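You operate a simulated robot arm through the tools that you are given. There is no shell and no other tool. Be economical: measure what you need, move in short steps, check, and stop when the job is done.

You are at the controls of a simulated two-armed robot. One attempt, no reset.

TASK
Take the green cord and put it on the far end of the steel table. Put the yellow brush on the liquid table top. Take the one-bar red key block and leave it on the glass plate. Open the wipes drawer, take the keypad with the yellow band and put it inside and shut the drawer again. Fetch the bottle that says "cleaner" from the bench top by the press tester and stand it on the glass plate. Stack the box marked "module" from the bench top by the plunger tester on top of the box marked "mats". Do these in any order. Set down upright: bottle.

Only the result counts: the job must be done as asked and must still hold three seconds after the hand-in. Knocking over, shifting, dropping, spilling or breaking anything else fails it.

THE ROBOT
Two 7-joint arms with three-finger grippers on one trunk, on a base that drives. Base frame: it is fixed to the floor where the robot stands at the start and does not move with it; the origin is under the middle of the robot, x ahead of it, y to its left, z up. Readings come in mm, degrees, newtons and seconds.
The left shoulder is at the start at [94, 126, 1063], the right one opposite. With the tool pointing down near the work surface each hand reaches from about 380 to 860 mm from the robot's upright axis, wherever it stands, measured 20 degrees to its own side. Places, roughly: bottle with the blue spout, bottle with the green  [-4250, -500, 750]; far end of the steel table [-2100, 2600, 800]; glass plate [-2700, -600, 800]; green box, orange box, purple box [-4750, -500, 750]; green cord (5x3x3 cm) [500, 100, 800]; keypad with the yellow band [-2000, -750, 750]; liquid table top [700, -600, 800]; one-bar red key block (6x8x3 cm) [-1600, -1000, 800]; wipes drawer [600, -1200, 500]; wipes drawer inside [700, -1200, 400]; yellow brush (9x4x5 cm) [-1600, -700, 800]. Payload 2.94 kg a hand.
The tool frame of a hand sits at the grasp point between the pads (the TCP): z along the fingers, y along the line on which they close. The tips reach 30 mm beyond it. Largest opening 128 mm; the body of the gripper starts 93 mm behind the TCP.
Orientation is told as [roll, pitch, yaw] about the base's x, y, z axes, in that order, counted from this pose: with the fingers straight down and closing along the base's y, the tool's x points along the base's -x, its y along +y and its z along -z.

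THE INTERFACE
- The arms move only by the tool move_arm. It takes "left_plan", "right_plan" or both (then of equal length, played together; a hand with none holds still); each is text: rows parted by semicolons, each of 7 numbers parted by spaces: the shift along the tool's x, y, z in units of 40 mm (1.0 is 40 mm), then the turn, a rotation vector about the tool's x, y, z in units of 4 degrees (1.0 is 4 degrees), then the finger opening in mm, from 0 to 128. In form: dx dy dz ax ay az hand; .... A call has 1 to 12 rows; each row shifts and turns the commanded pose from where the row before left it, along the tool's axes as they then stand. A call with a number of a shift or a turn outside -1 to 1 is refused whole. A row lasts 0.2 s, in which the tool goes at most 50 mm and 8.6 degrees; a call with a longer step from one row to the next is refused whole, and so is a gripper value outside its range. Where a pose cannot be reached the arm comes as near as it can. A force on the tool above 40 N (or 10 N above the force at the start of the call, whichever is more), or a blocked arm, ends the call early, and 0.2 s more pass. Each finger halts on what it meets, pressing with about 29 N; the grip force reading is that of the motor and also rises with nothing between the fingers. The clock runs only during rows and for 0.2 s after the last one: add rows that do not move to give the fingers time. It gives the time, the measured TCP pose, the force on the tool (base axes), the opening and the grip force at its end, in the units of the frame above (readings bear some noise), with the torque about the TCP (base axes, N m) and any sound that the robot's microphone picked up.
- Cameras (640 x 400 px; columns grow to the right, rows downward): "scene" is now at [194.5, -56.5, 1202.8]; the picture's right is [-0.73, -0.68, 0.00], its down [-0.51, 0.55, -0.67] and it looks along [0.45, -0.49, -0.75] (base axes); focal length 214 px, centre (320, 200). "left" rides on the left gripper at [69, 15, -120] in its tool frame; the picture's right is [-0.21, 0.98, 0.00], its down [-0.82, -0.18, -0.54] and it looks along [-0.53, -0.12, 0.84] (tool axes); focal length 251 px, centre (320, 200). "right" rides on the right gripper at [69, -15, -120] in its tool frame; the picture's right is [0.22, 0.98, 0.00], its down [-0.82, 0.18, -0.54] and it looks along [-0.53, 0.12, 0.84] (tool axes); focal length 251 px, centre (320, 200). There is no depth. A picture from a camera that has moved, and an enlarged one, comes with that camera's place and axes in the base frame and with its lens.
- grab_frame(camera): a new picture of that camera. No time passes.
- move_column(by): slides the trunk up (or, below 0, down) by that many mm; the arms and the scene camera ride with it, the base frame stays. It gives what a move gives, with no picture.
- base_move(legs): drives the robot by 1 to 6 legs, each [ahead, left, turn to the left] in mm, mm and degrees, along the robot's own axes; the way and the turn of a leg run together, so that a leg with both is an arc; at most 1500 mm and 180 degrees a leg. The arms and the cameras ride along, it lands a little off, and it stops where it bumps. It gives what a move gives.
- head_to(pan, tilt): turns the head with the scene camera to pan (to the left, within 80 degrees either way) and tilt (down, from -29 to 69), counted from straight ahead of the robot. It gives what a move gives.
- inspect(camera, box): a new picture of the part [left, top, right, bottom] of that camera's present view, enlarged. No time passes.
- close_job(): hands the job in; it is judged then, once.

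Work in short steps. Places have to be worked out from the pictures, the camera data and where the tool is seen: move nearer, look again, correct. Check each grasp and each placing, and mend what went wrong. You have 207 turns and 210 pictures in all, those below and enlarged ones among them. Open the grippers and draw the arms clear of the work before you hand the job in, unless the task says otherwise; then end with one line.

The tools are called after "Call:" as name(argument=value, ...) on one line, values as JSON. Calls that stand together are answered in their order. move_arm: Moves the arms, as the interface text tells. Its arguments: {"type":"object","properties":{"left_plan":{"type":"string"},"right_plan":{"type":"string"}},"required":[]} The other tools are called the same way: move_column (by) slides the trunk up or down; base_move (legs) drives the base; head_to (pan, tilt) turns the head that bears the scene camera; grab_frame (camera) takes a picture; inspect (camera, box) takes an enlarged picture of a part of a camera's view; close_job () hands the job in.

At the start:

```text
time_s: 0.0
left_ee_pos: [557.7, -83.4, 953.6]
left_ee_rot: [0.0, -0.1, 0.1]
left_wrist_force: [0.0, 0.2, 0.8]
left_moment: [-0.01, 0.0, 0.02]
left_gripper_width: 128.1
left_gripper_force: 0.0
right_ee_pos: [351.7, -485.8, 1041.8]
right_ee_rot: [0.0, -0.1, 0.0]
right_wrist_force: [-0.1, -0.7, -0.5]
right_moment: [0.01, 0.0, 0.03]
right_gripper_width: 127.9
right_gripper_force: 0.0
trunk travel left (down, up): [-275.0, 272.0]
robot x, y, heading: [0.7, 0.3, 0.2]
head pan, tilt: [-47.1, 48.2]
```

scene: 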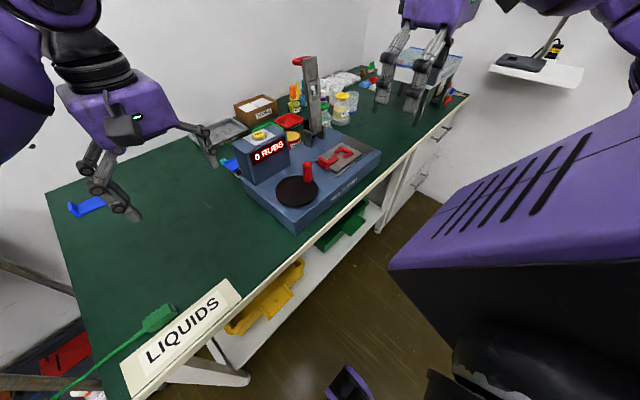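
right: 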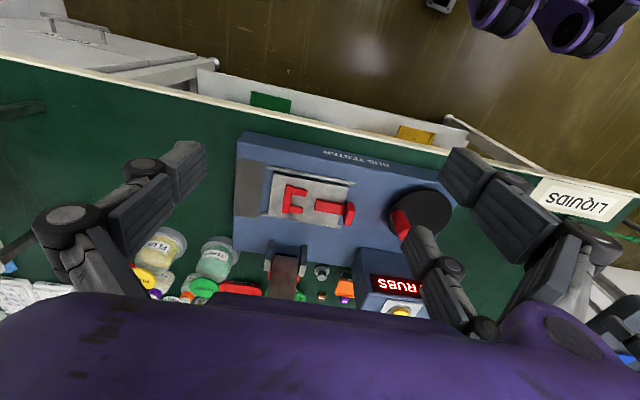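
left: 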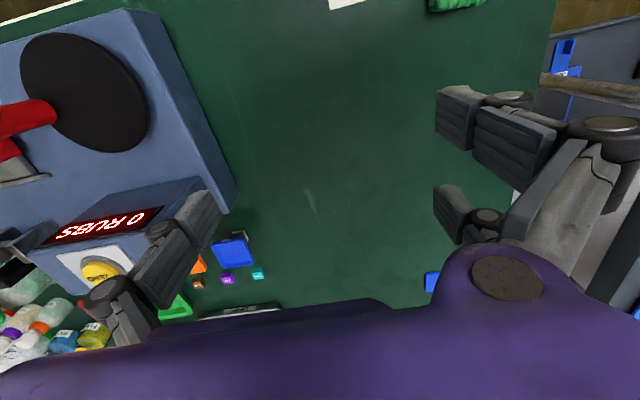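

I start by looking at the cord area: head to the left and down.

Call:
head_to(pan=10, tilt=50)

Call:
grab_frame(camera="scene")

Call:
grab_frame(camera="left")

```text
time_s: 1.3
left_ee_pos: [557.6, -84.0, 954.1]
left_ee_rot: [0.0, 0.1, 0.0]
left_wrist_force: [-0.8, -0.9, 0.6]
left_moment: [0.0, 0.0, -0.02]
left_gripper_width: 128.1
left_gripper_force: 0.1
right_ee_pos: [351.6, -486.3, 1041.0]
right_ee_rot: [0.0, 0.0, -0.1]
right_wrist_force: [-0.6, -0.4, 0.8]
right_moment: [0.0, -0.03, -0.03]
right_gripper_width: 128.1
right_gripper_force: 0.1
trunk travel left (down, up): [-275.0, 272.0]
robot x, y, heading: [0.9, -1.8, 0.2]
head pan, tilt: [10.0, 50.0]
```

```text
206 pictures are left
camera scene: at [213.1, -29.3, 1202.3], right [-0.39, -0.92, 0.0], down [-0.69, 0.29, -0.66], along [0.61, -0.26, -0.75], focal length 214 px, centre (320, 200)
```

scene: 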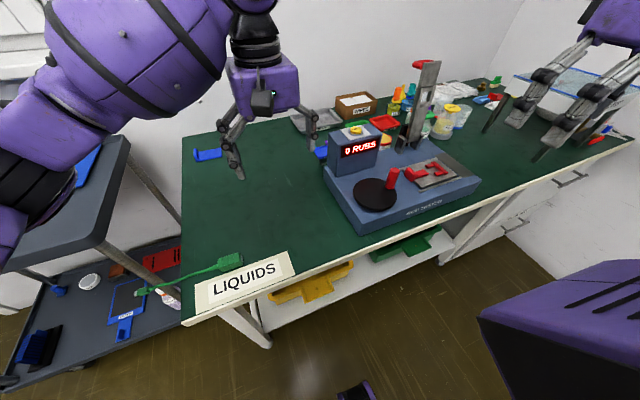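

```text
205 pictures are left
camera left: at [487.8, -67.3, 1073.3], right [0.21, 0.98, 0.0], down [0.82, -0.18, 0.54], along [0.53, -0.12, -0.84], focal length 251 px, centre (320, 200)
```

left: 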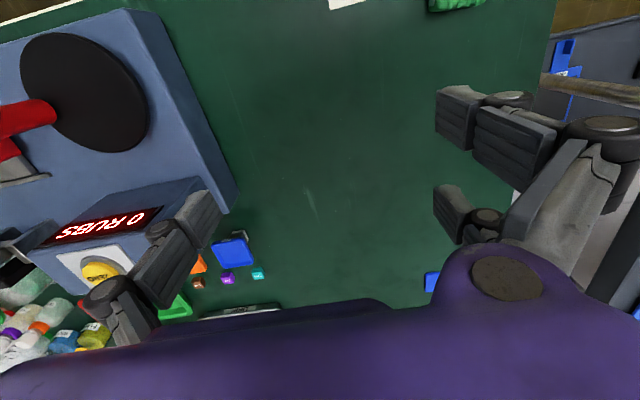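

The head may still have been swinging. I move the left hand back above the cord for a nearer look.

Call:
move_arm(left_plan="0.6 0.9 0 0 0 0 128;0.6 0.9 0 0 0 0 128;0.6 0.9 0 0 0 0 128;0.6 0.6 0 0 0 0 128;0 0 0 0 0 0 128")

Call:
grab_frame(camera="left")

Call:
grab_frame(camera="scene")

```text
time_s: 2.5
left_ee_pos: [460.2, 50.1, 954.3]
left_ee_rot: [0.0, 0.2, 0.0]
left_wrist_force: [0.2, 0.1, -0.2]
left_moment: [0.02, 0.0, 0.0]
left_gripper_width: 128.1
left_gripper_force: 0.1
right_ee_pos: [352.0, -486.3, 1040.5]
right_ee_rot: [-0.1, 0.0, 0.0]
right_wrist_force: [0.6, -0.6, -0.2]
right_moment: [0.03, -0.01, 0.0]
right_gripper_width: 128.0
right_gripper_force: 0.0
trunk travel left (down, up): [-275.0, 272.0]
robot x, y, heading: [1.3, -0.1, -0.1]
head pan, tilt: [10.0, 50.0]
```

```text
204 pictures are left
camera left: at [391.3, 65.6, 1073.5], right [0.21, 0.98, 0.0], down [0.82, -0.18, 0.54], along [0.53, -0.12, -0.84], focal length 251 px, centre (320, 200)
```

left: 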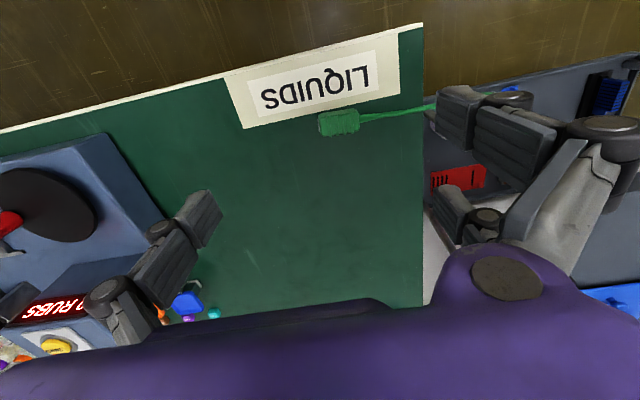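

```text
203 pictures are left
camera scene: at [213.5, -29.8, 1202.3], right [-0.39, -0.92, 0.0], down [-0.69, 0.29, -0.66], along [0.61, -0.26, -0.75], focal length 214 px, centre (320, 200)
```

scene: 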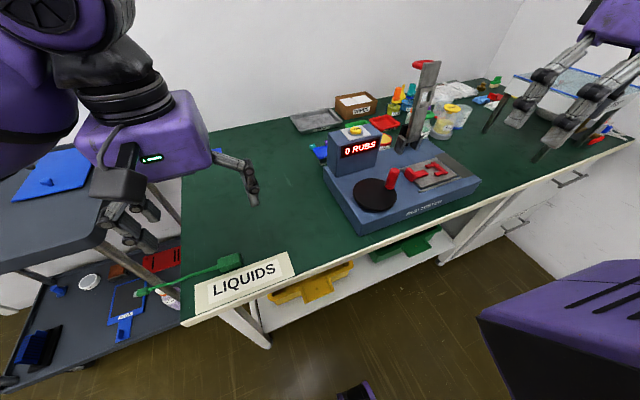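

The cord head triangulates to about (480, 69, 764), long axis along y, table top about 750. I turn the left hand 90° so it closes along x, and centre over it.

Call:
move_arm(left_plan="0 0 0 0 0 1 100;0 0 0 0 0 1 100;0 0 0 0 0 1 100;0 0 0 0 0 1 100;0 0 0 0 0 1 100;0 0 0 0 0 1 100;0 0 0 0 0 1 100;0 0 0 0 0 1 100;0 0 0 0 0 1 100;0 0 0 0 0 1 100;0 0 0 0 0 1 100;0 0 0 0 0 1 100")

Call:
move_arm(left_plan="0 0 0 0 0 1 100;0 0 0 0 0 1 100;0 0 0 0 0 1 100;0 0 0 0 0 1 100;0 0 0 0 0 1 100;0 0 0 0 0 1 100;0 0 0 0 0 1 100;0 0 0 0 0 1 100;0 0 0 0 0 1 100;0 0 0 0 0 1 100;0.4 0.4 0.5 0 0 0.5 100;0 0 0.5 0 0 0 100")

Call:
grab_frame(camera="left")

Call:
head_to(pan=40, tilt=50)

Call:
grab_frame(camera="scene")

```text
time_s: 5.1
left_ee_pos: [460.6, 49.0, 955.2]
left_ee_rot: [0.0, -0.1, -48.1]
left_wrist_force: [-0.5, 0.0, 0.5]
left_moment: [0.0, 0.02, 0.01]
left_gripper_width: 99.9
left_gripper_force: 0.2
right_ee_pos: [350.7, -485.7, 1041.0]
right_ee_rot: [0.0, 0.1, 0.0]
right_wrist_force: [-0.5, 1.2, -0.4]
right_moment: [0.04, -0.02, -0.04]
right_gripper_width: 128.1
right_gripper_force: 0.0
trunk travel left (down, up): [-275.0, 272.0]
robot x, y, heading: [0.1, 2.5, 0.0]
head pan, tilt: [10.0, 50.0]
```

```text
time_s: 7.7
left_ee_pos: [478.8, 64.9, 913.2]
left_ee_rot: [0.1, 0.0, -90.1]
left_wrist_force: [-1.0, 0.3, 0.1]
left_moment: [0.01, 0.02, -0.03]
left_gripper_width: 99.9
left_gripper_force: 0.1
right_ee_pos: [351.2, -486.3, 1042.3]
right_ee_rot: [0.0, 0.0, 0.0]
right_wrist_force: [-0.1, -0.6, 0.4]
right_moment: [0.0, -0.03, 0.0]
right_gripper_width: 128.1
right_gripper_force: 0.0
trunk travel left (down, up): [-275.0, 272.0]
robot x, y, heading: [0.8, 1.0, -0.4]
head pan, tilt: [10.0, 50.0]
```

```text
202 pictures are left
camera left: at [493.6, 135.8, 1033.3], right [0.98, -0.22, 0.0], down [-0.18, -0.82, 0.54], along [-0.12, -0.53, -0.84], focal length 251 px, centre (320, 200)
```

left: 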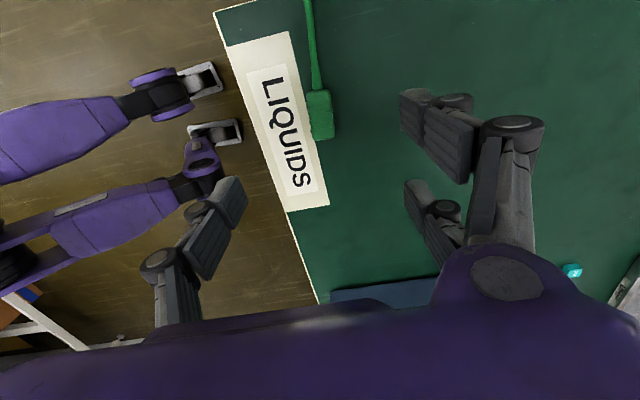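

```text
time_s: 8.6
left_ee_pos: [478.7, 65.5, 914.2]
left_ee_rot: [0.0, 0.0, -90.1]
left_wrist_force: [0.0, 0.0, 0.2]
left_moment: [0.02, 0.02, -0.01]
left_gripper_width: 99.8
left_gripper_force: 0.1
right_ee_pos: [351.4, -485.7, 1041.2]
right_ee_rot: [0.0, 0.0, -0.1]
right_wrist_force: [-0.3, 0.6, -0.6]
right_moment: [0.02, 0.0, 0.01]
right_gripper_width: 127.8
right_gripper_force: 0.0
trunk travel left (down, up): [-275.0, 272.0]
robot x, y, heading: [-1.0, -0.3, 0.2]
head pan, tilt: [40.0, 50.0]
```

```text
201 pictures are left
camera scene: at [213.3, -29.3, 1202.6], right [-0.39, -0.92, 0.0], down [-0.69, 0.29, -0.66], along [0.61, -0.26, -0.75], focal length 214 px, centre (320, 200)
```

scene: 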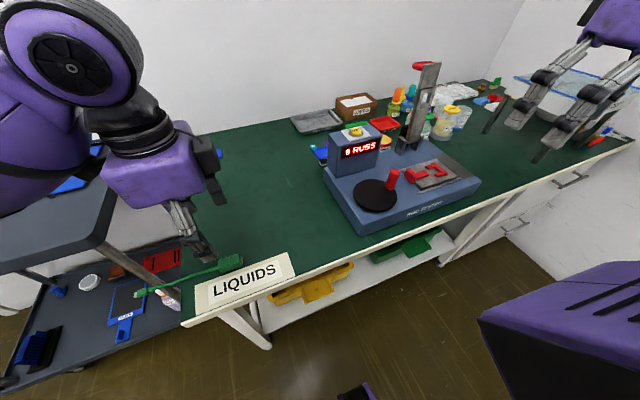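

The camera confirms the cord head at about (478, 70). Descending to TCP z≈786.

Call:
move_arm(left_plan="0.12 0 0.8 0 0 0 80;0 0 0.8 0 0 0 80;0 0 0.8 0 0 0 80;0 0 0.5 0 0 0 80;0 0 0.2 0 0 0 80;0 0 0 0 0 0 80")

Call:
grab_frame(camera="left")

Call:
grab_frame(camera="scene")

```text
time_s: 10.0
left_ee_pos: [477.5, 69.7, 790.1]
left_ee_rot: [0.0, -0.1, -90.0]
left_wrist_force: [-0.2, 0.2, -0.2]
left_moment: [0.01, 0.0, -0.02]
left_gripper_width: 79.6
left_gripper_force: 0.1
right_ee_pos: [351.7, -486.9, 1041.5]
right_ee_rot: [0.1, 0.0, 0.0]
right_wrist_force: [0.4, -0.9, -0.1]
right_moment: [0.02, -0.01, -0.01]
right_gripper_width: 128.1
right_gripper_force: 0.0
trunk travel left (down, up): [-275.0, 272.0]
robot x, y, heading: [1.2, -0.5, -0.1]
head pan, tilt: [40.0, 50.0]
```

```text
200 pictures are left
camera left: at [491.3, 139.5, 909.4], right [0.98, -0.21, 0.0], down [-0.18, -0.82, 0.54], along [-0.12, -0.53, -0.84], focal length 251 px, centre (320, 200)
```

left: 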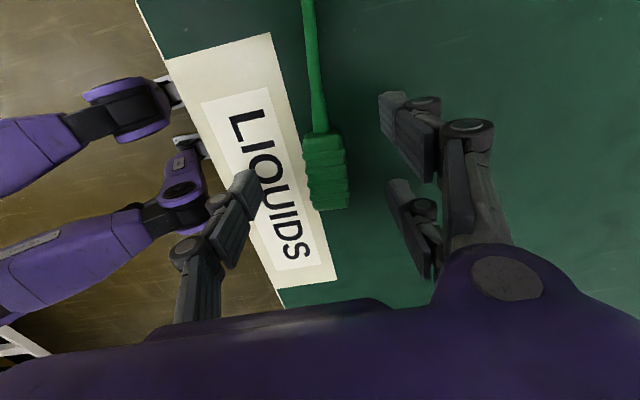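

```text
199 pictures are left
camera scene: at [213.4, -29.3, 1202.7], right [-0.39, -0.92, 0.0], down [-0.69, 0.29, -0.67], along [0.61, -0.26, -0.75], focal length 214 px, centre (320, 200)
```

scene: 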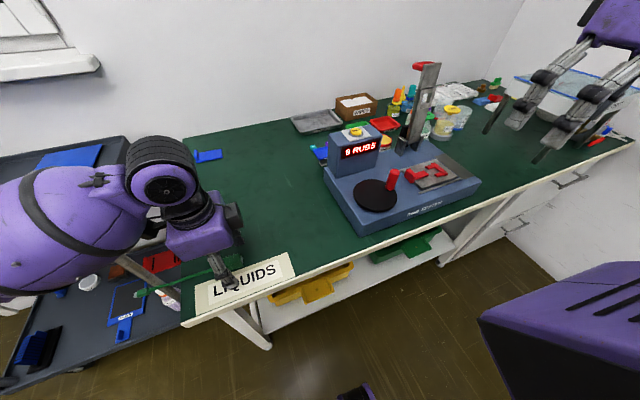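

Aligned; lower a touch and close.

Call:
move_arm(left_plan="0 0 0.15 0 0 0 80;0 0 0 0 0 0 15;0 0 0 0 0 0 15;0 0 0 0 0 0 15;0 0 0 0 0 0 15")

Call:
grab_frame(camera="left")

```text
time_s: 11.2
left_ee_pos: [476.2, 69.1, 784.3]
left_ee_rot: [-0.1, 0.0, -90.0]
left_wrist_force: [-0.2, -0.4, 0.3]
left_moment: [-0.01, 0.01, -0.03]
left_gripper_width: 23.3
left_gripper_force: 29.4
right_ee_pos: [351.6, -485.5, 1043.2]
right_ee_rot: [0.0, 0.1, 0.0]
right_wrist_force: [-0.8, 0.6, -0.3]
right_moment: [0.03, -0.03, 0.01]
right_gripper_width: 128.0
right_gripper_force: 0.0
trunk travel left (down, up): [-275.0, 272.0]
robot x, y, heading: [1.8, -1.1, -0.1]
head pan, tilt: [40.0, 50.0]
```

```text
198 pictures are left
camera left: at [491.3, 139.7, 903.8], right [0.98, -0.21, 0.0], down [-0.18, -0.82, 0.54], along [-0.12, -0.53, -0.84], focal length 251 px, centre (320, 200)
```

left: 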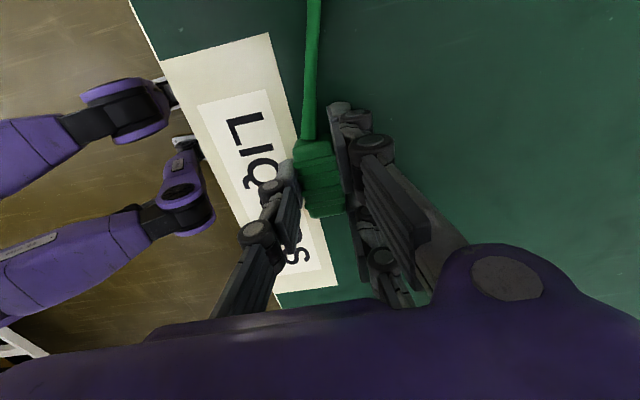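

Gripped at 23 mm. Lift straight up slowly.

Call:
move_arm(left_plan="0 0 -0.5 0 0 0 15;0 0 -0.5 0 0 0 15;0 0 -0.8 0 0 0 15;0 0 -1 0 0 0 15;0 0 -1 0 0 0 15;0 0 -1 0 0 0 15;0 0 0 0 0 0 15")

Call:
grab_frame(camera="left")

Call:
grab_frame(camera="scene")

```text
time_s: 12.8
left_ee_pos: [474.7, 69.5, 978.3]
left_ee_rot: [0.0, 0.0, -90.0]
left_wrist_force: [0.6, 0.6, 0.5]
left_moment: [0.01, 0.0, 0.0]
left_gripper_width: 15.1
left_gripper_force: 0.0
right_ee_pos: [352.0, -485.7, 1041.8]
right_ee_rot: [0.0, 0.0, 0.0]
right_wrist_force: [0.7, -0.6, 0.1]
right_moment: [-0.01, 0.01, -0.02]
right_gripper_width: 128.0
right_gripper_force: 0.0
trunk travel left (down, up): [-275.0, 272.0]
robot x, y, heading: [-1.9, -2.5, -0.1]
head pan, tilt: [40.0, 50.0]
```

```text
197 pictures are left
camera left: at [490.1, 139.2, 1098.0], right [0.98, -0.21, 0.0], down [-0.18, -0.82, 0.54], along [-0.12, -0.53, -0.84], focal length 251 px, centre (320, 200)
```

left: 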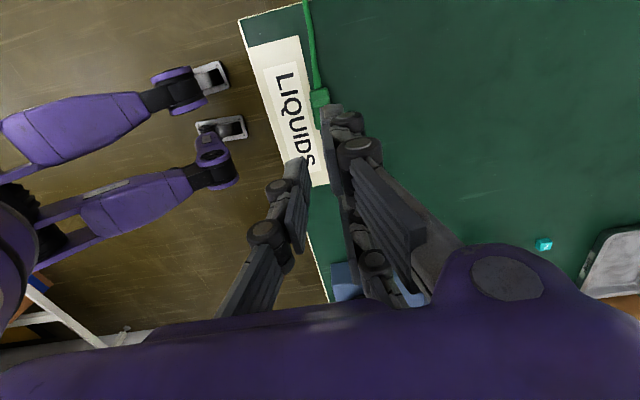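

```text
196 pictures are left
camera scene: at [213.9, -29.2, 1202.9], right [-0.39, -0.92, 0.0], down [-0.69, 0.29, -0.67], along [0.62, -0.26, -0.74], focal length 214 px, centre (320, 200)
```

scene: 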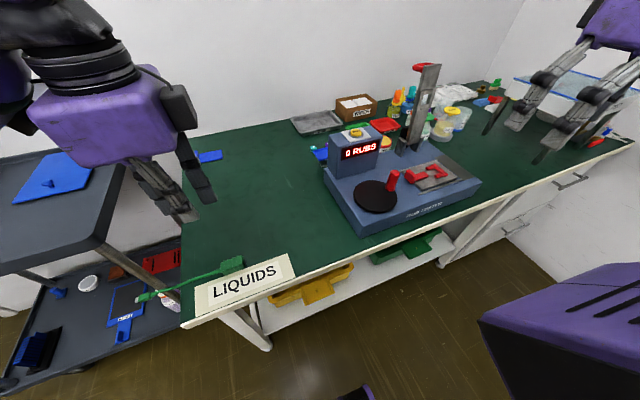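

The cord slipped out. I inspect the cord and its tail to see why.

Call:
inspect(camera="scene", box=[100, 230, 300, 355])

Call:
inspect(camera="left", box=[240, 0, 400, 100])

```text
3.20 times, centred on (200, 292) of scene
camera zoom: at [213.9, -29.2, 1202.9], right [-0.39, -0.92, 0.0], down [-0.69, 0.29, -0.67], along [0.62, -0.26, -0.74], focal length 686 px, centre (704, -96)
```

zoom: 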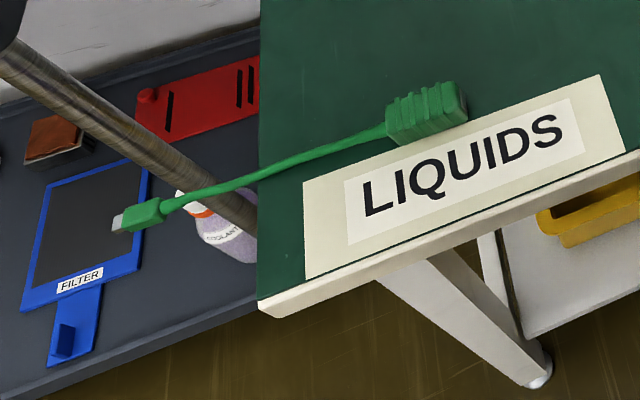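

```text
4.00 times, centred on (320, 50) of left
camera zoom: at [490.1, 139.2, 1098.0], right [0.98, -0.21, 0.0], down [-0.18, -0.82, 0.54], along [-0.12, -0.53, -0.84], focal length 1006 px, centre (320, 800)
```

zoom: 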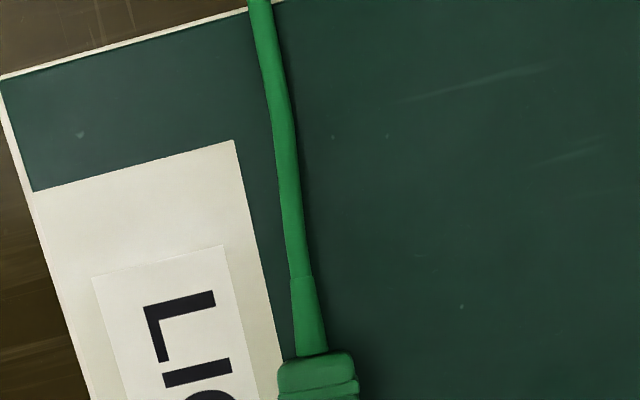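

The tail is a stiff USB lead overhanging the edge; the head is still in place. I regrasp deeper: descend to just above the table, feeling for contact.

Call:
move_arm(left_plan="0 0 0.8 0 0 0 80;0 0 1 0 0 0 80;0 0 1 0 0 0 80;0 0 1 0 0 0 80;0 0 0.6 0 0 0 80;0 0 0.3 0 0 0 80;0 0 0.15 0 0 0 80;0 0 0.1 0 0 0 80;0 0 0 0 0 0 80")

Call:
grab_frame(camera="left")

```text
time_s: 14.8
left_ee_pos: [476.2, 69.6, 777.1]
left_ee_rot: [0.1, 0.0, -90.0]
left_wrist_force: [0.0, -1.0, 0.9]
left_moment: [-0.01, 0.01, 0.0]
left_gripper_width: 80.2
left_gripper_force: 0.0
right_ee_pos: [352.0, -486.1, 1042.7]
right_ee_rot: [0.1, 0.1, 0.1]
right_wrist_force: [0.2, 0.6, -0.2]
right_moment: [0.01, 0.0, 0.03]
right_gripper_width: 127.8
right_gripper_force: 0.1
trunk travel left (down, up): [-275.0, 272.0]
robot x, y, heading: [-0.7, 0.7, 0.4]
head pan, tilt: [40.0, 50.0]
```

```text
193 pictures are left
camera left: at [491.7, 139.3, 897.1], right [0.98, -0.21, 0.0], down [-0.18, -0.82, 0.54], along [-0.12, -0.53, -0.84], focal length 251 px, centre (320, 200)
```

left: 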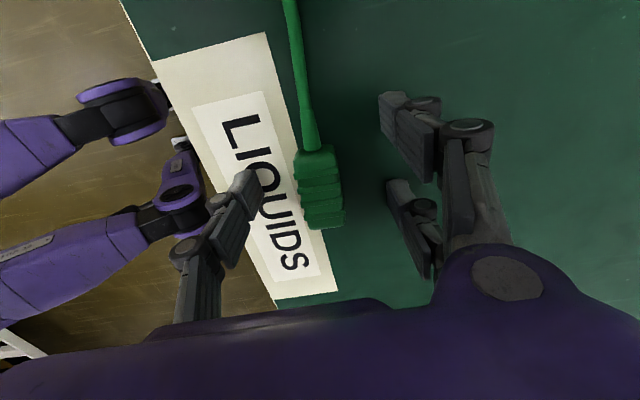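

No contact yet, so the table is a bit lower than thought. Step down in 4 mm steps.

Call:
move_arm(left_plan="0 0 0.1 0 0 0 80;0 0 0.1 0 0 0 80;0 0 0.1 0 0 0 80;0 0 0 0 0 0 80")

```text
time_s: 15.6
left_ee_pos: [472.9, 69.1, 776.7]
left_ee_rot: [0.4, -0.5, -90.4]
left_wrist_force: [-33.3, 11.7, 73.7]
left_moment: [0.48, 3.73, 0.37]
left_gripper_width: 70.1
left_gripper_force: 29.0
right_ee_pos: [347.0, -485.8, 1044.5]
right_ee_rot: [0.0, -0.1, 0.1]
right_wrist_force: [-1.1, 0.2, -0.8]
right_moment: [-0.03, 0.01, -0.03]
right_gripper_width: 128.1
right_gripper_force: 0.0
trunk travel left (down, up): [-275.0, 272.0]
robot x, y, heading: [0.1, -1.6, 0.0]
head pan, tilt: [40.0, 50.0]
stopped in row 3 (left hand): the force on the tool passed its limit at 49 N (the readings are from after the stop); the commanded pose is now the measured one
```

Table contact found (tips at ≈747). Back up 4 mm, align yaw by 5°, close firmly and wait.

Call:
move_arm(left_plan="-0.1 0.05 -0.1 0 0 1 80;0 0 0 0 0 0.4 80;0 0 0 0 0 0 0;0 0 0 0 0 0 0;0 0 0 0 0 0 0;0 0 0 0 0 0 0;0 0 0 0 0 0 0")

Call:
grab_frame(camera="left")

Call:
move_arm(left_plan="0 0 -0.15 0 0 0 0;0 0 -0.2 0 0 0 0;0 0 -0.3 0 0 0 0;0 0 -0.3 0 0 0 0;0 0 0 0 0 0 0")

Call:
grab_frame(camera="left")

```text
time_s: 17.2
left_ee_pos: [472.2, 63.7, 779.7]
left_ee_rot: [0.5, -0.3, -95.8]
left_wrist_force: [-34.5, 3.7, 67.9]
left_moment: [0.86, 1.56, 0.34]
left_gripper_width: 23.1
left_gripper_force: 28.8
right_ee_pos: [345.9, -486.0, 1044.0]
right_ee_rot: [0.0, -0.2, -0.1]
right_wrist_force: [-0.4, 0.4, 0.6]
right_moment: [0.0, -0.03, -0.01]
right_gripper_width: 128.0
right_gripper_force: 0.2
trunk travel left (down, up): [-275.0, 272.0]
robot x, y, heading: [-1.6, -2.3, -0.1]
head pan, tilt: [40.0, 50.0]
```

```text
192 pictures are left
camera left: at [494.3, 133.2, 898.4], right [0.95, -0.31, 0.01], down [-0.27, -0.79, 0.54], along [-0.16, -0.52, -0.84], focal length 251 px, centre (320, 200)
```

left: 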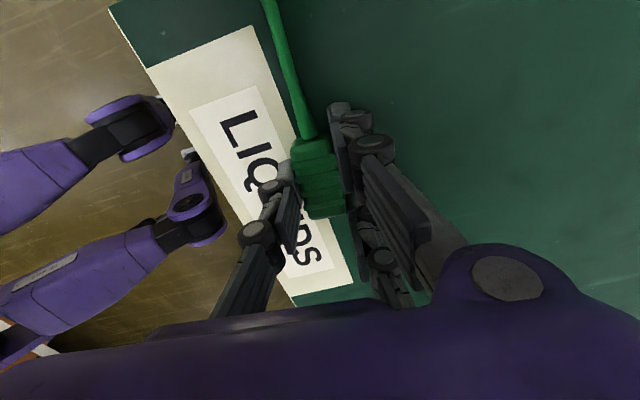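

```text
time_s: 18.4
left_ee_pos: [478.6, 65.3, 812.4]
left_ee_rot: [0.5, -0.1, -95.7]
left_wrist_force: [-0.1, -0.1, -0.7]
left_moment: [-0.03, 0.0, -0.01]
left_gripper_width: 22.7
left_gripper_force: 29.1
right_ee_pos: [351.8, -485.4, 1041.9]
right_ee_rot: [0.0, -0.1, 0.0]
right_wrist_force: [0.2, -0.1, 0.6]
right_moment: [-0.01, -0.02, 0.0]
right_gripper_width: 127.7
right_gripper_force: 0.1
trunk travel left (down, up): [-275.0, 272.0]
robot x, y, heading: [2.3, 1.2, 0.1]
head pan, tilt: [40.0, 50.0]
```

```text
191 pictures are left
camera left: at [499.9, 134.8, 931.6], right [0.95, -0.31, 0.01], down [-0.26, -0.8, 0.54], along [-0.16, -0.52, -0.84], focal length 251 px, centre (320, 200)
```

left: 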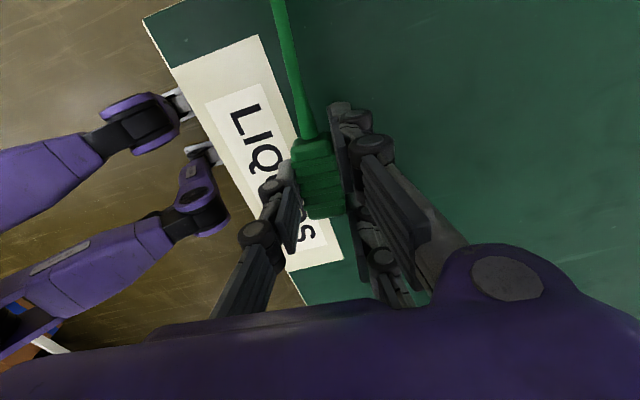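

Held this time. Continue lifting gently.

Call:
move_arm(left_plan="0 0 -0.5 0 0 0 0;0 0 -0.5 0 0 0 0;0 0 -0.5 0 0 0 0;0 0 -0.5 0 0 0 0;0 0 -0.5 0 0 0 0;0 0 -0.5 0 0 0 0;0 0 -0.5 0 0 0 0;0 0 -0.5 0 0 0 0;0 0 -0.5 0 0 0 0;0 0 -0.5 0 0 0 0;0 0 0 0 0 0 0")

Call:
grab_frame(camera="left")

Call:
head_to(pan=-80, tilt=20)

Call:
grab_frame(camera="scene")

```text
time_s: 20.8
left_ee_pos: [477.8, 65.7, 1013.5]
left_ee_rot: [0.4, -0.1, -95.5]
left_wrist_force: [-0.6, 0.1, -0.4]
left_moment: [-0.04, 0.03, 0.01]
left_gripper_width: 22.9
left_gripper_force: 29.1
right_ee_pos: [351.8, -486.1, 1041.2]
right_ee_rot: [0.0, -0.1, 0.0]
right_wrist_force: [-0.1, 0.4, 0.0]
right_moment: [0.01, -0.01, 0.01]
right_gripper_width: 128.1
right_gripper_force: 0.1
trunk travel left (down, up): [-275.0, 272.0]
robot x, y, heading: [2.2, -0.7, 0.1]
head pan, tilt: [40.0, 50.0]
```

```text
190 pictures are left
camera left: at [498.7, 133.2, 1132.3], right [0.95, -0.31, 0.01], down [-0.26, -0.8, 0.54], along [-0.16, -0.52, -0.84], focal length 251 px, centre (320, 200)
```

left: 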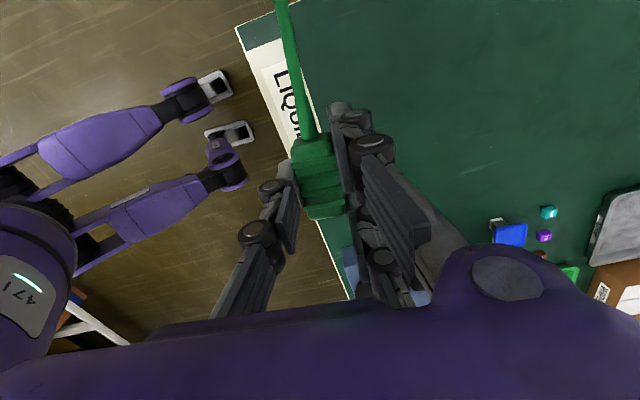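

```text
time_s: 22.8
left_ee_pos: [477.5, 64.6, 1012.2]
left_ee_rot: [0.5, -0.2, -95.6]
left_wrist_force: [-0.4, -0.2, -0.8]
left_moment: [-0.01, -0.02, -0.01]
left_gripper_width: 22.9
left_gripper_force: 28.5
right_ee_pos: [353.0, -486.3, 1041.3]
right_ee_rot: [0.0, 0.0, 0.1]
right_wrist_force: [0.6, -0.1, -0.4]
right_moment: [-0.01, 0.01, 0.02]
right_gripper_width: 128.1
right_gripper_force: 0.1
trunk travel left (down, up): [-275.0, 272.0]
robot x, y, heading: [1.8, 1.7, -0.2]
head pan, tilt: [-80.0, 20.0]
```

```text
189 pictures are left
camera scene: at [157.0, -90.5, 1245.9], right [-0.98, -0.17, 0.0], down [-0.06, 0.34, -0.94], along [0.16, -0.93, -0.34], focal length 214 px, centre (320, 200)
```

scene: 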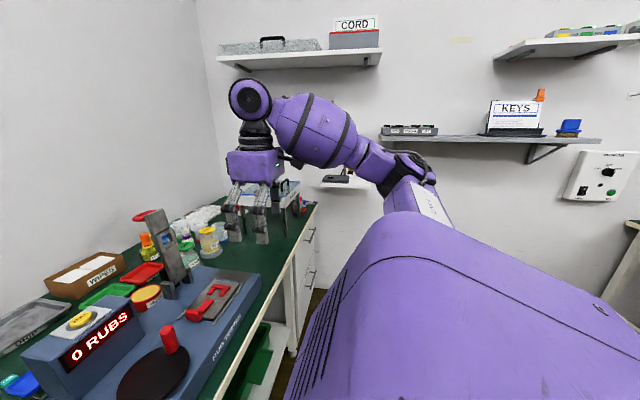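

Cord held. I back away from the table and turn toward the rest of the room to survey it.

Call:
base_move(legs=[[-450, 0, 0]])

Call:
grab_frame(camera="scene")

Call:
grab_frame(camera="left")

```text
time_s: 25.5
left_ee_pos: [21.3, 65.5, 1013.2]
left_ee_rot: [0.4, -0.2, -95.5]
left_wrist_force: [-0.1, -0.3, 0.0]
left_moment: [-0.02, -0.05, -0.03]
left_gripper_width: 23.2
left_gripper_force: 29.2
right_ee_pos: [-102.3, -485.2, 1041.5]
right_ee_rot: [0.1, 0.0, 0.2]
right_wrist_force: [-0.3, 0.5, 0.3]
right_moment: [0.01, 0.0, 0.01]
right_gripper_width: 128.1
right_gripper_force: 0.1
trunk travel left (down, up): [-275.0, 272.0]
robot x, y, heading: [-456.4, -2.2, 0.3]
head pan, tilt: [-80.0, 20.0]
```

```text
188 pictures are left
camera scene: at [-298.6, -90.8, 1246.0], right [-0.98, -0.18, 0.0], down [-0.06, 0.34, -0.94], along [0.17, -0.92, -0.34], focal length 214 px, centre (320, 200)
```

scene: 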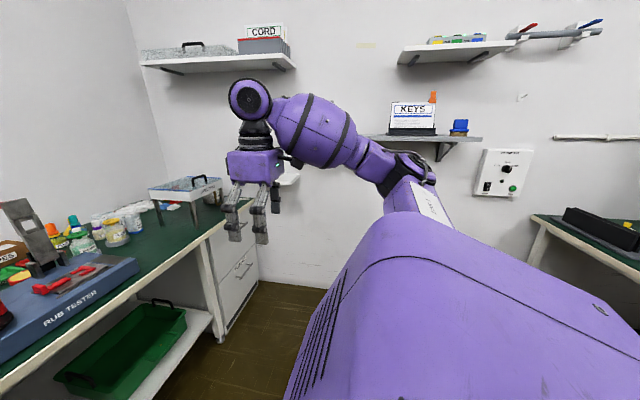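

```text
187 pictures are left
camera left: at [42.3, 133.8, 1132.3], right [0.95, -0.31, 0.01], down [-0.26, -0.8, 0.54], along [-0.16, -0.52, -0.84], focal length 251 px, centre (320, 200)
```

left: 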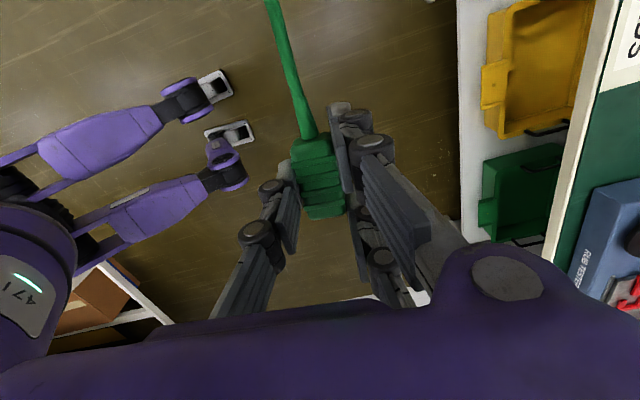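

Room ahead-right is clear. Turn right 90°, then look.

Call:
base_move(legs=[[0, 0, -90]])

Call:
head_to(pan=-60, tilt=25)

Call:
grab_frame(camera="scene")

Call:
head_to(pan=0, tilt=20)

Call:
grab_frame(camera="scene")

```text
time_s: 29.7
left_ee_pos: [-387.1, -477.1, 1012.4]
left_ee_rot: [0.5, -0.1, 174.9]
left_wrist_force: [0.3, 0.4, -0.7]
left_moment: [-0.02, 0.04, 0.0]
left_gripper_width: 23.1
left_gripper_force: 29.1
right_ee_pos: [-937.5, -355.7, 1042.2]
right_ee_rot: [0.0, 0.0, -89.5]
right_wrist_force: [0.7, 0.6, -0.5]
right_moment: [0.02, -0.03, 0.03]
right_gripper_width: 128.1
right_gripper_force: 0.1
trunk travel left (down, up): [-275.0, 272.0]
robot x, y, heading: [-455.3, -2.0, -89.4]
head pan, tilt: [-80.0, 20.0]
```

```text
time_s: 30.6
left_ee_pos: [-388.0, -476.8, 1012.9]
left_ee_rot: [0.4, -0.1, 174.8]
left_wrist_force: [0.3, 0.4, -1.0]
left_moment: [0.01, 0.0, -0.04]
left_gripper_width: 23.1
left_gripper_force: 28.6
right_ee_pos: [-938.6, -356.4, 1042.3]
right_ee_rot: [0.0, -0.1, -89.5]
right_wrist_force: [0.1, -0.7, 0.2]
right_moment: [0.0, 0.0, 0.01]
right_gripper_width: 127.9
right_gripper_force: 0.1
trunk travel left (down, up): [-275.0, 272.0]
robot x, y, heading: [-456.5, -3.1, -89.3]
head pan, tilt: [-60.0, 25.0]
```

```text
186 pictures are left
camera scene: at [-535.2, -188.6, 1237.9], right [-0.51, 0.86, 0.0], down [0.36, 0.21, -0.91], along [-0.78, -0.46, -0.42], focal length 214 px, centre (320, 200)
```

scene: 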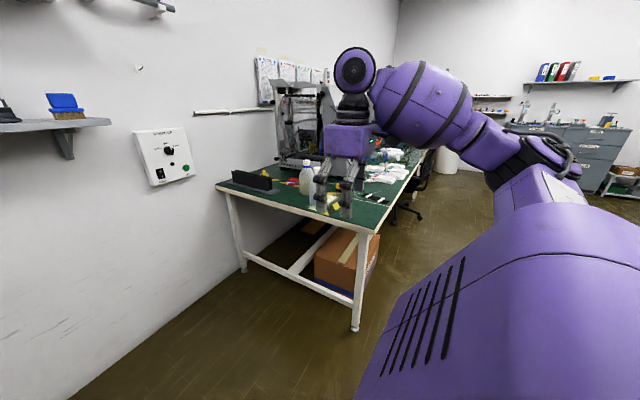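

```text
time_s: 31.9
left_ee_pos: [-387.1, -476.8, 1012.7]
left_ee_rot: [0.4, -0.1, 174.8]
left_wrist_force: [-0.2, 1.2, -1.4]
left_moment: [-0.02, 0.02, -0.02]
left_gripper_width: 23.1
left_gripper_force: 29.8
right_ee_pos: [-938.7, -356.0, 1041.4]
right_ee_rot: [0.0, 0.0, -89.4]
right_wrist_force: [-0.3, -0.4, 0.3]
right_moment: [0.0, 0.01, -0.04]
right_gripper_width: 128.2
right_gripper_force: 0.1
trunk travel left (down, up): [-275.0, 272.0]
robot x, y, heading: [-455.7, 1.4, -89.7]
head pan, tilt: [0.0, 20.0]
```

```text
185 pictures are left
camera scene: at [-455.1, -235.0, 1245.9], right [-1.0, -0.01, 0.0], down [0.0, 0.34, -0.94], along [0.01, -0.94, -0.34], focal length 214 px, centre (320, 200)
```

scene: 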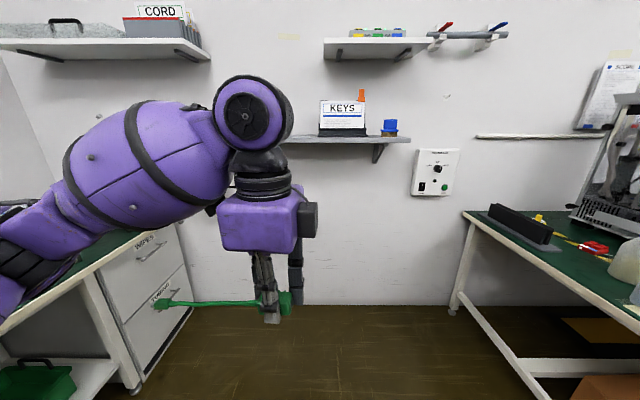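

Turn right another 90° to face west and look for the steel table (to the north-west).

Call:
base_move(legs=[[0, 0, -90]])

Call:
grab_frame(camera="scene")

Call:
head_to(pan=-50, tilt=10)

Call:
grab_frame(camera="scene")

```text
time_s: 36.1
left_ee_pos: [-933.9, -65.5, 1012.2]
left_ee_rot: [0.4, -0.1, 84.3]
left_wrist_force: [-0.7, -0.4, -0.4]
left_moment: [0.03, 0.04, 0.02]
left_gripper_width: 23.0
left_gripper_force: 29.4
right_ee_pos: [-808.3, 484.3, 1041.5]
right_ee_rot: [0.1, 0.0, -179.9]
right_wrist_force: [0.4, -0.5, 0.4]
right_moment: [0.02, 0.02, -0.01]
right_gripper_width: 127.9
right_gripper_force: 0.0
trunk travel left (down, up): [-275.0, 272.0]
robot x, y, heading: [-454.5, -0.6, 180.0]
head pan, tilt: [0.0, 20.0]
```

```text
184 pictures are left
camera scene: at [-692.5, 0.5, 1245.9], right [0.0, 1.0, 0.0], down [0.34, 0.0, -0.94], along [-0.94, 0.0, -0.34], focal length 214 px, centre (320, 200)
```

scene: 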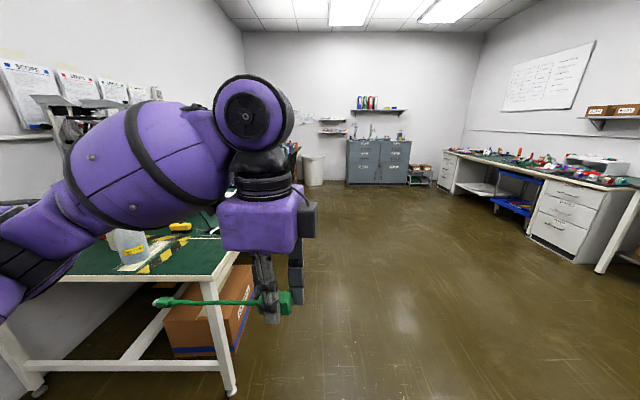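

```text
time_s: 37.3
left_ee_pos: [-933.1, -64.3, 1013.4]
left_ee_rot: [0.4, -0.1, 84.3]
left_wrist_force: [0.0, 0.1, -0.1]
left_moment: [0.01, 0.0, 0.0]
left_gripper_width: 23.1
left_gripper_force: 29.1
right_ee_pos: [-807.5, 484.7, 1041.5]
right_ee_rot: [0.0, 0.0, -179.9]
right_wrist_force: [-0.4, -0.6, 0.0]
right_moment: [-0.03, 0.0, -0.01]
right_gripper_width: 127.8
right_gripper_force: 0.0
trunk travel left (down, up): [-275.0, 272.0]
robot x, y, heading: [-456.8, 2.0, 180.0]
head pan, tilt: [-50.0, 10.0]
```

```text
183 pictures are left
camera scene: at [-659.3, 71.6, 1262.2], right [0.77, 0.64, 0.0], down [0.11, -0.13, -0.98], along [-0.63, 0.75, -0.17], focal length 214 px, centre (320, 200)
```

scene: 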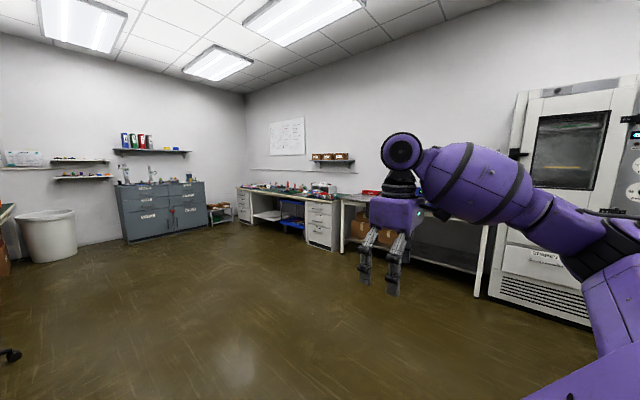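

The benches along the north wall lie ahead-right. Turn right 90° to face north and drive toward them.

Call:
base_move(legs=[[0, 0, -90], [900, 1300, 0]])

Call:
head_to(pan=0, tilt=25)

Call:
grab_frame(camera="scene")

```text
refused: leg 2 is longer than a leg can be; nothing moved
```

```text
time_s: 38.5
left_ee_pos: [-933.3, -63.8, 1012.5]
left_ee_rot: [0.3, -0.1, 84.4]
left_wrist_force: [0.3, 0.7, -0.9]
left_moment: [0.0, -0.02, -0.03]
left_gripper_width: 22.9
left_gripper_force: 29.2
right_ee_pos: [-807.4, 486.4, 1041.0]
right_ee_rot: [0.0, 0.0, -179.9]
right_wrist_force: [-0.7, 0.5, 0.1]
right_moment: [0.03, -0.03, -0.01]
right_gripper_width: 128.1
right_gripper_force: 0.1
trunk travel left (down, up): [-275.0, 272.0]
robot x, y, heading: [-457.2, -1.5, 180.4]
head pan, tilt: [0.0, 25.0]
```

```text
182 pictures are left
camera scene: at [-691.6, 0.5, 1237.9], right [0.0, 1.0, 0.0], down [0.42, 0.0, -0.91], along [-0.91, 0.0, -0.42], focal length 214 px, centre (320, 200)
```

scene: 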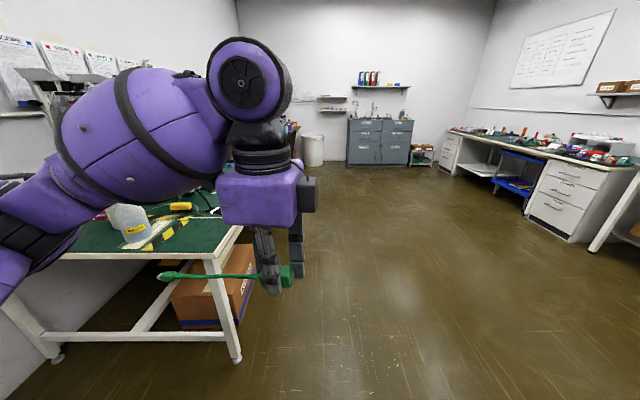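

Leg was too long; split it into two.

Call:
base_move(legs=[[0, 0, -90], [700, 0, 0], [0, 1300, 0]])

Call:
head_to(pan=-15, tilt=25)

Call:
grab_frame(camera="scene")

```text
time_s: 57.2
left_ee_pos: [-1868.5, 1104.3, 1013.0]
left_ee_rot: [0.4, -0.2, -2.6]
left_wrist_force: [0.4, -0.3, -1.2]
left_moment: [0.04, -0.01, -0.02]
left_gripper_width: 23.0
left_gripper_force: 29.2
right_ee_pos: [-1314.1, 1007.0, 1041.6]
right_ee_rot: [0.0, 0.0, 93.0]
right_wrist_force: [0.4, -0.1, -1.0]
right_moment: [0.01, 0.02, -0.02]
right_gripper_width: 128.0
right_gripper_force: 0.1
trunk travel left (down, up): [-275.0, 272.0]
robot x, y, heading: [-1784.0, 629.5, 93.0]
head pan, tilt: [0.0, 25.0]
```

```text
time_s: 58.0
left_ee_pos: [-1869.2, 1103.0, 1013.4]
left_ee_rot: [0.5, -0.1, -2.6]
left_wrist_force: [0.2, -0.3, -0.3]
left_moment: [-0.01, -0.03, -0.01]
left_gripper_width: 23.3
left_gripper_force: 28.9
right_ee_pos: [-1313.7, 1007.6, 1041.7]
right_ee_rot: [0.0, -0.1, 93.1]
right_wrist_force: [-0.4, 0.8, 0.2]
right_moment: [0.03, -0.01, -0.02]
right_gripper_width: 128.0
right_gripper_force: 0.1
trunk travel left (down, up): [-275.0, 272.0]
robot x, y, heading: [-1779.6, 627.6, 93.1]
head pan, tilt: [-15.0, 25.0]
```

```text
181 pictures are left
camera scene: at [-1770.0, 863.7, 1237.8], right [0.98, -0.21, 0.0], down [-0.09, -0.41, -0.91], along [0.19, 0.89, -0.42], focal length 214 px, centre (320, 200)
```

scene: 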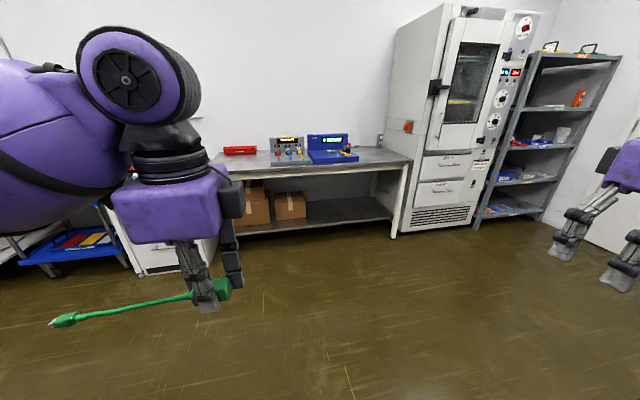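

The steel table is ahead. I'll drive closer and straighten to heading 90°.

Call:
base_move(legs=[[0, 0, -3], [750, 100, 0]])

Call:
head_to(pan=0, tilt=35)

Call:
grab_frame(camera="scene")

Call:
grab_frame(camera="right")

```text
time_s: 62.5
left_ee_pos: [-1935.5, 1842.5, 1012.3]
left_ee_rot: [0.4, -0.1, -6.1]
left_wrist_force: [0.2, -0.9, -0.8]
left_moment: [0.01, -0.03, 0.03]
left_gripper_width: 22.8
left_gripper_force: 29.1
right_ee_pos: [-1386.3, 1711.8, 1041.3]
right_ee_rot: [0.0, -0.1, 89.6]
right_wrist_force: [0.1, 0.0, -0.4]
right_moment: [-0.04, -0.03, 0.0]
right_gripper_width: 128.0
right_gripper_force: 0.0
trunk travel left (down, up): [-275.0, 272.0]
robot x, y, heading: [-1874.0, 1367.9, 89.6]
head pan, tilt: [-15.0, 25.0]
```

```text
time_s: 63.2
left_ee_pos: [-1936.4, 1842.4, 1012.1]
left_ee_rot: [0.4, -0.1, -6.1]
left_wrist_force: [-0.7, 0.6, -0.8]
left_moment: [0.0, -0.02, -0.02]
left_gripper_width: 23.0
left_gripper_force: 29.4
right_ee_pos: [-1386.4, 1711.5, 1041.4]
right_ee_rot: [0.0, -0.1, 89.6]
right_wrist_force: [0.2, -0.3, 0.1]
right_moment: [0.03, -0.02, 0.01]
right_gripper_width: 128.0
right_gripper_force: 0.0
trunk travel left (down, up): [-275.0, 272.0]
robot x, y, heading: [-1875.8, 1365.0, 89.5]
head pan, tilt: [0.0, 35.0]
```

```text
180 pictures are left
camera scene: at [-1874.6, 1595.9, 1222.1], right [1.0, -0.01, 0.0], down [-0.01, -0.57, -0.82], along [0.01, 0.82, -0.57], focal length 214 px, centre (320, 200)
```

scene: 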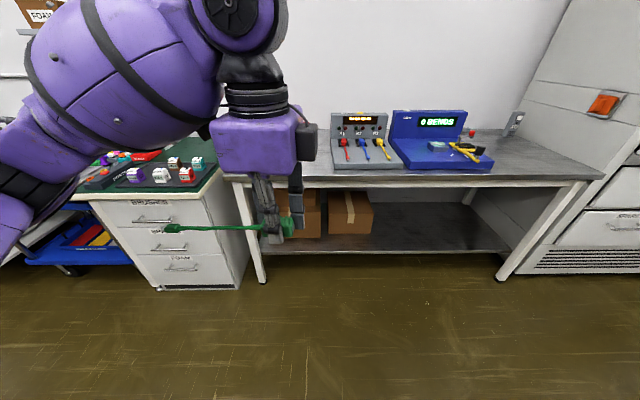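

```text
179 pictures are left
camera right: at [-1372.3, 1642.9, 1162.5], right [-0.98, -0.21, 0.0], down [-0.17, 0.82, 0.54], along [-0.11, 0.53, -0.84], focal length 251 px, centre (320, 200)
```

right: 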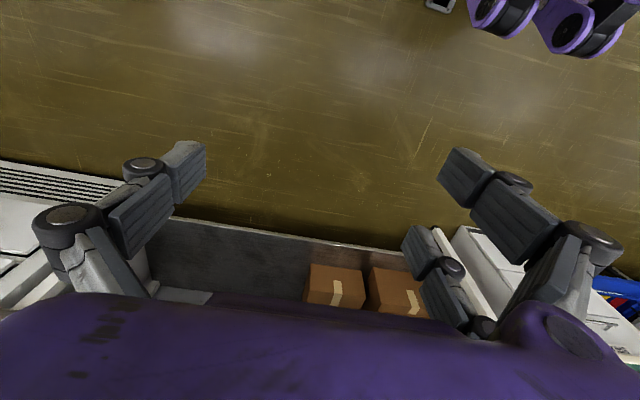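

The steel table spans x≈-2290…-630, front edge y≈2425. I drive forward 530 mm, so the spot near (-2030, 2600) is in reach.

Call:
base_move(legs=[[530, 0, 0]])

Call:
grab_frame(camera="left")

Call:
grab_frame(camera="scene")

```text
time_s: 66.3
left_ee_pos: [-1927.7, 2367.2, 1013.0]
left_ee_rot: [0.3, -0.1, -6.3]
left_wrist_force: [0.3, -0.7, -0.7]
left_moment: [-0.06, -0.01, 0.0]
left_gripper_width: 23.0
left_gripper_force: 29.5
right_ee_pos: [-1379.7, 2234.5, 1041.5]
right_ee_rot: [0.0, 0.1, 89.4]
right_wrist_force: [0.9, 0.0, -0.1]
right_moment: [-0.03, -0.01, -0.02]
right_gripper_width: 128.1
right_gripper_force: 0.0
trunk travel left (down, up): [-275.0, 272.0]
robot x, y, heading: [-1868.3, 1889.9, 89.4]
head pan, tilt: [0.0, 35.0]
```

```text
178 pictures are left
camera left: at [-1995.4, 2391.1, 1132.2], right [0.32, 0.95, 0.01], down [0.79, -0.27, 0.54], along [0.51, -0.17, -0.84], focal length 251 px, centre (320, 200)
```

left: 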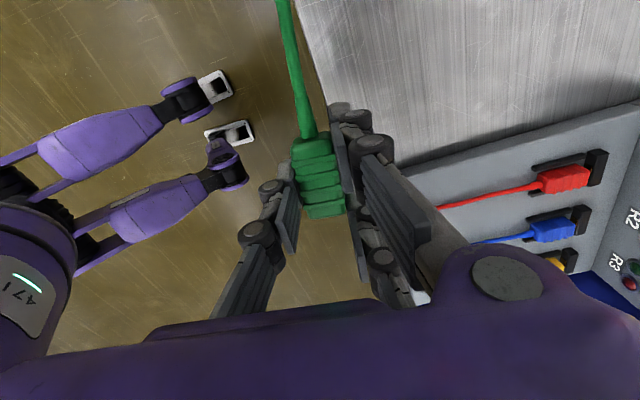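

```text
177 pictures are left
camera scene: at [-1868.2, 2120.8, 1222.0], right [1.0, -0.01, 0.0], down [-0.01, -0.57, -0.82], along [0.01, 0.82, -0.57], focal length 214 px, centre (320, 200)
```

scene: 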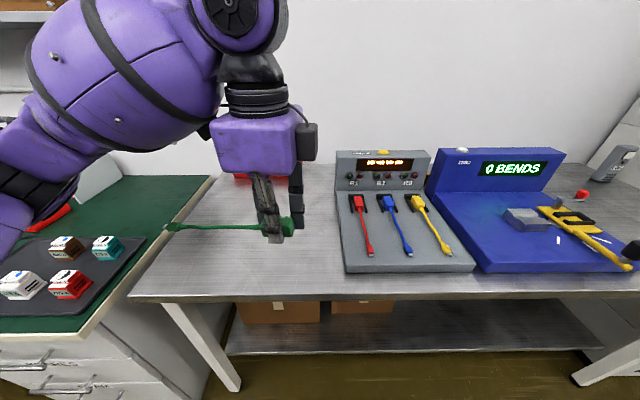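

The left end of the steel table is free (only a red item at the back). Move the left hand to above (-2003, 2600), then partly down.

Call:
move_arm(left_plan="0.41 0.93 0 0 0 0 0;0.41 0.93 0 0 0 0 0;0.41 0.93 0 0 0 0 0;0.41 0.93 0 0 0 0 0;0.41 0.93 0 0 0 0 0;0.41 0.93 0 0 0 0 0;0 0 0.8 0 0 0 0;0 0 0.8 0 0 0 0;0 0 0.8 0 0 0 0;0 0 0.8 0 0 0 0;0 0 0.8 0 0 0 0;0 0 0 0 0 0 0")

Call:
grab_frame(camera="left")

Call:
grab_frame(camera="scene")

```text
time_s: 68.9
left_ee_pos: [-1999.7, 2601.3, 854.3]
left_ee_rot: [0.6, -0.1, -6.4]
left_wrist_force: [-0.9, -0.2, -1.0]
left_moment: [0.01, 0.01, -0.01]
left_gripper_width: 23.0
left_gripper_force: 28.6
right_ee_pos: [-1378.7, 2234.4, 1042.1]
right_ee_rot: [-0.1, 0.0, 89.3]
right_wrist_force: [0.9, -0.4, 0.7]
right_moment: [0.01, -0.03, -0.01]
right_gripper_width: 128.1
right_gripper_force: 0.0
trunk travel left (down, up): [-275.0, 272.0]
robot x, y, heading: [-1868.4, 1890.1, 89.3]
head pan, tilt: [0.0, 35.0]
```

```text
176 pictures are left
camera left: at [-2068.0, 2623.6, 974.2], right [0.32, 0.95, 0.01], down [0.79, -0.27, 0.54], along [0.51, -0.17, -0.84], focal length 251 px, centre (320, 200)
```

left: 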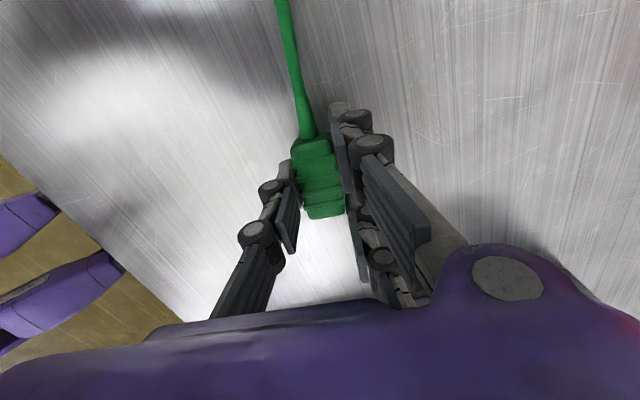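

```text
175 pictures are left
camera scene: at [-1868.1, 2120.3, 1222.2], right [1.0, -0.01, 0.0], down [-0.01, -0.57, -0.82], along [0.01, 0.82, -0.57], focal length 214 px, centre (320, 200)
```

scene: 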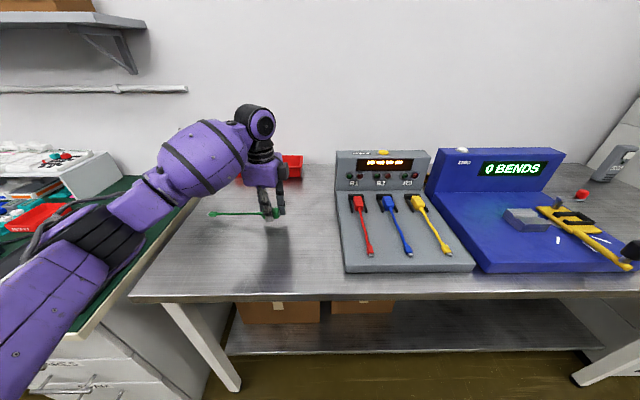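

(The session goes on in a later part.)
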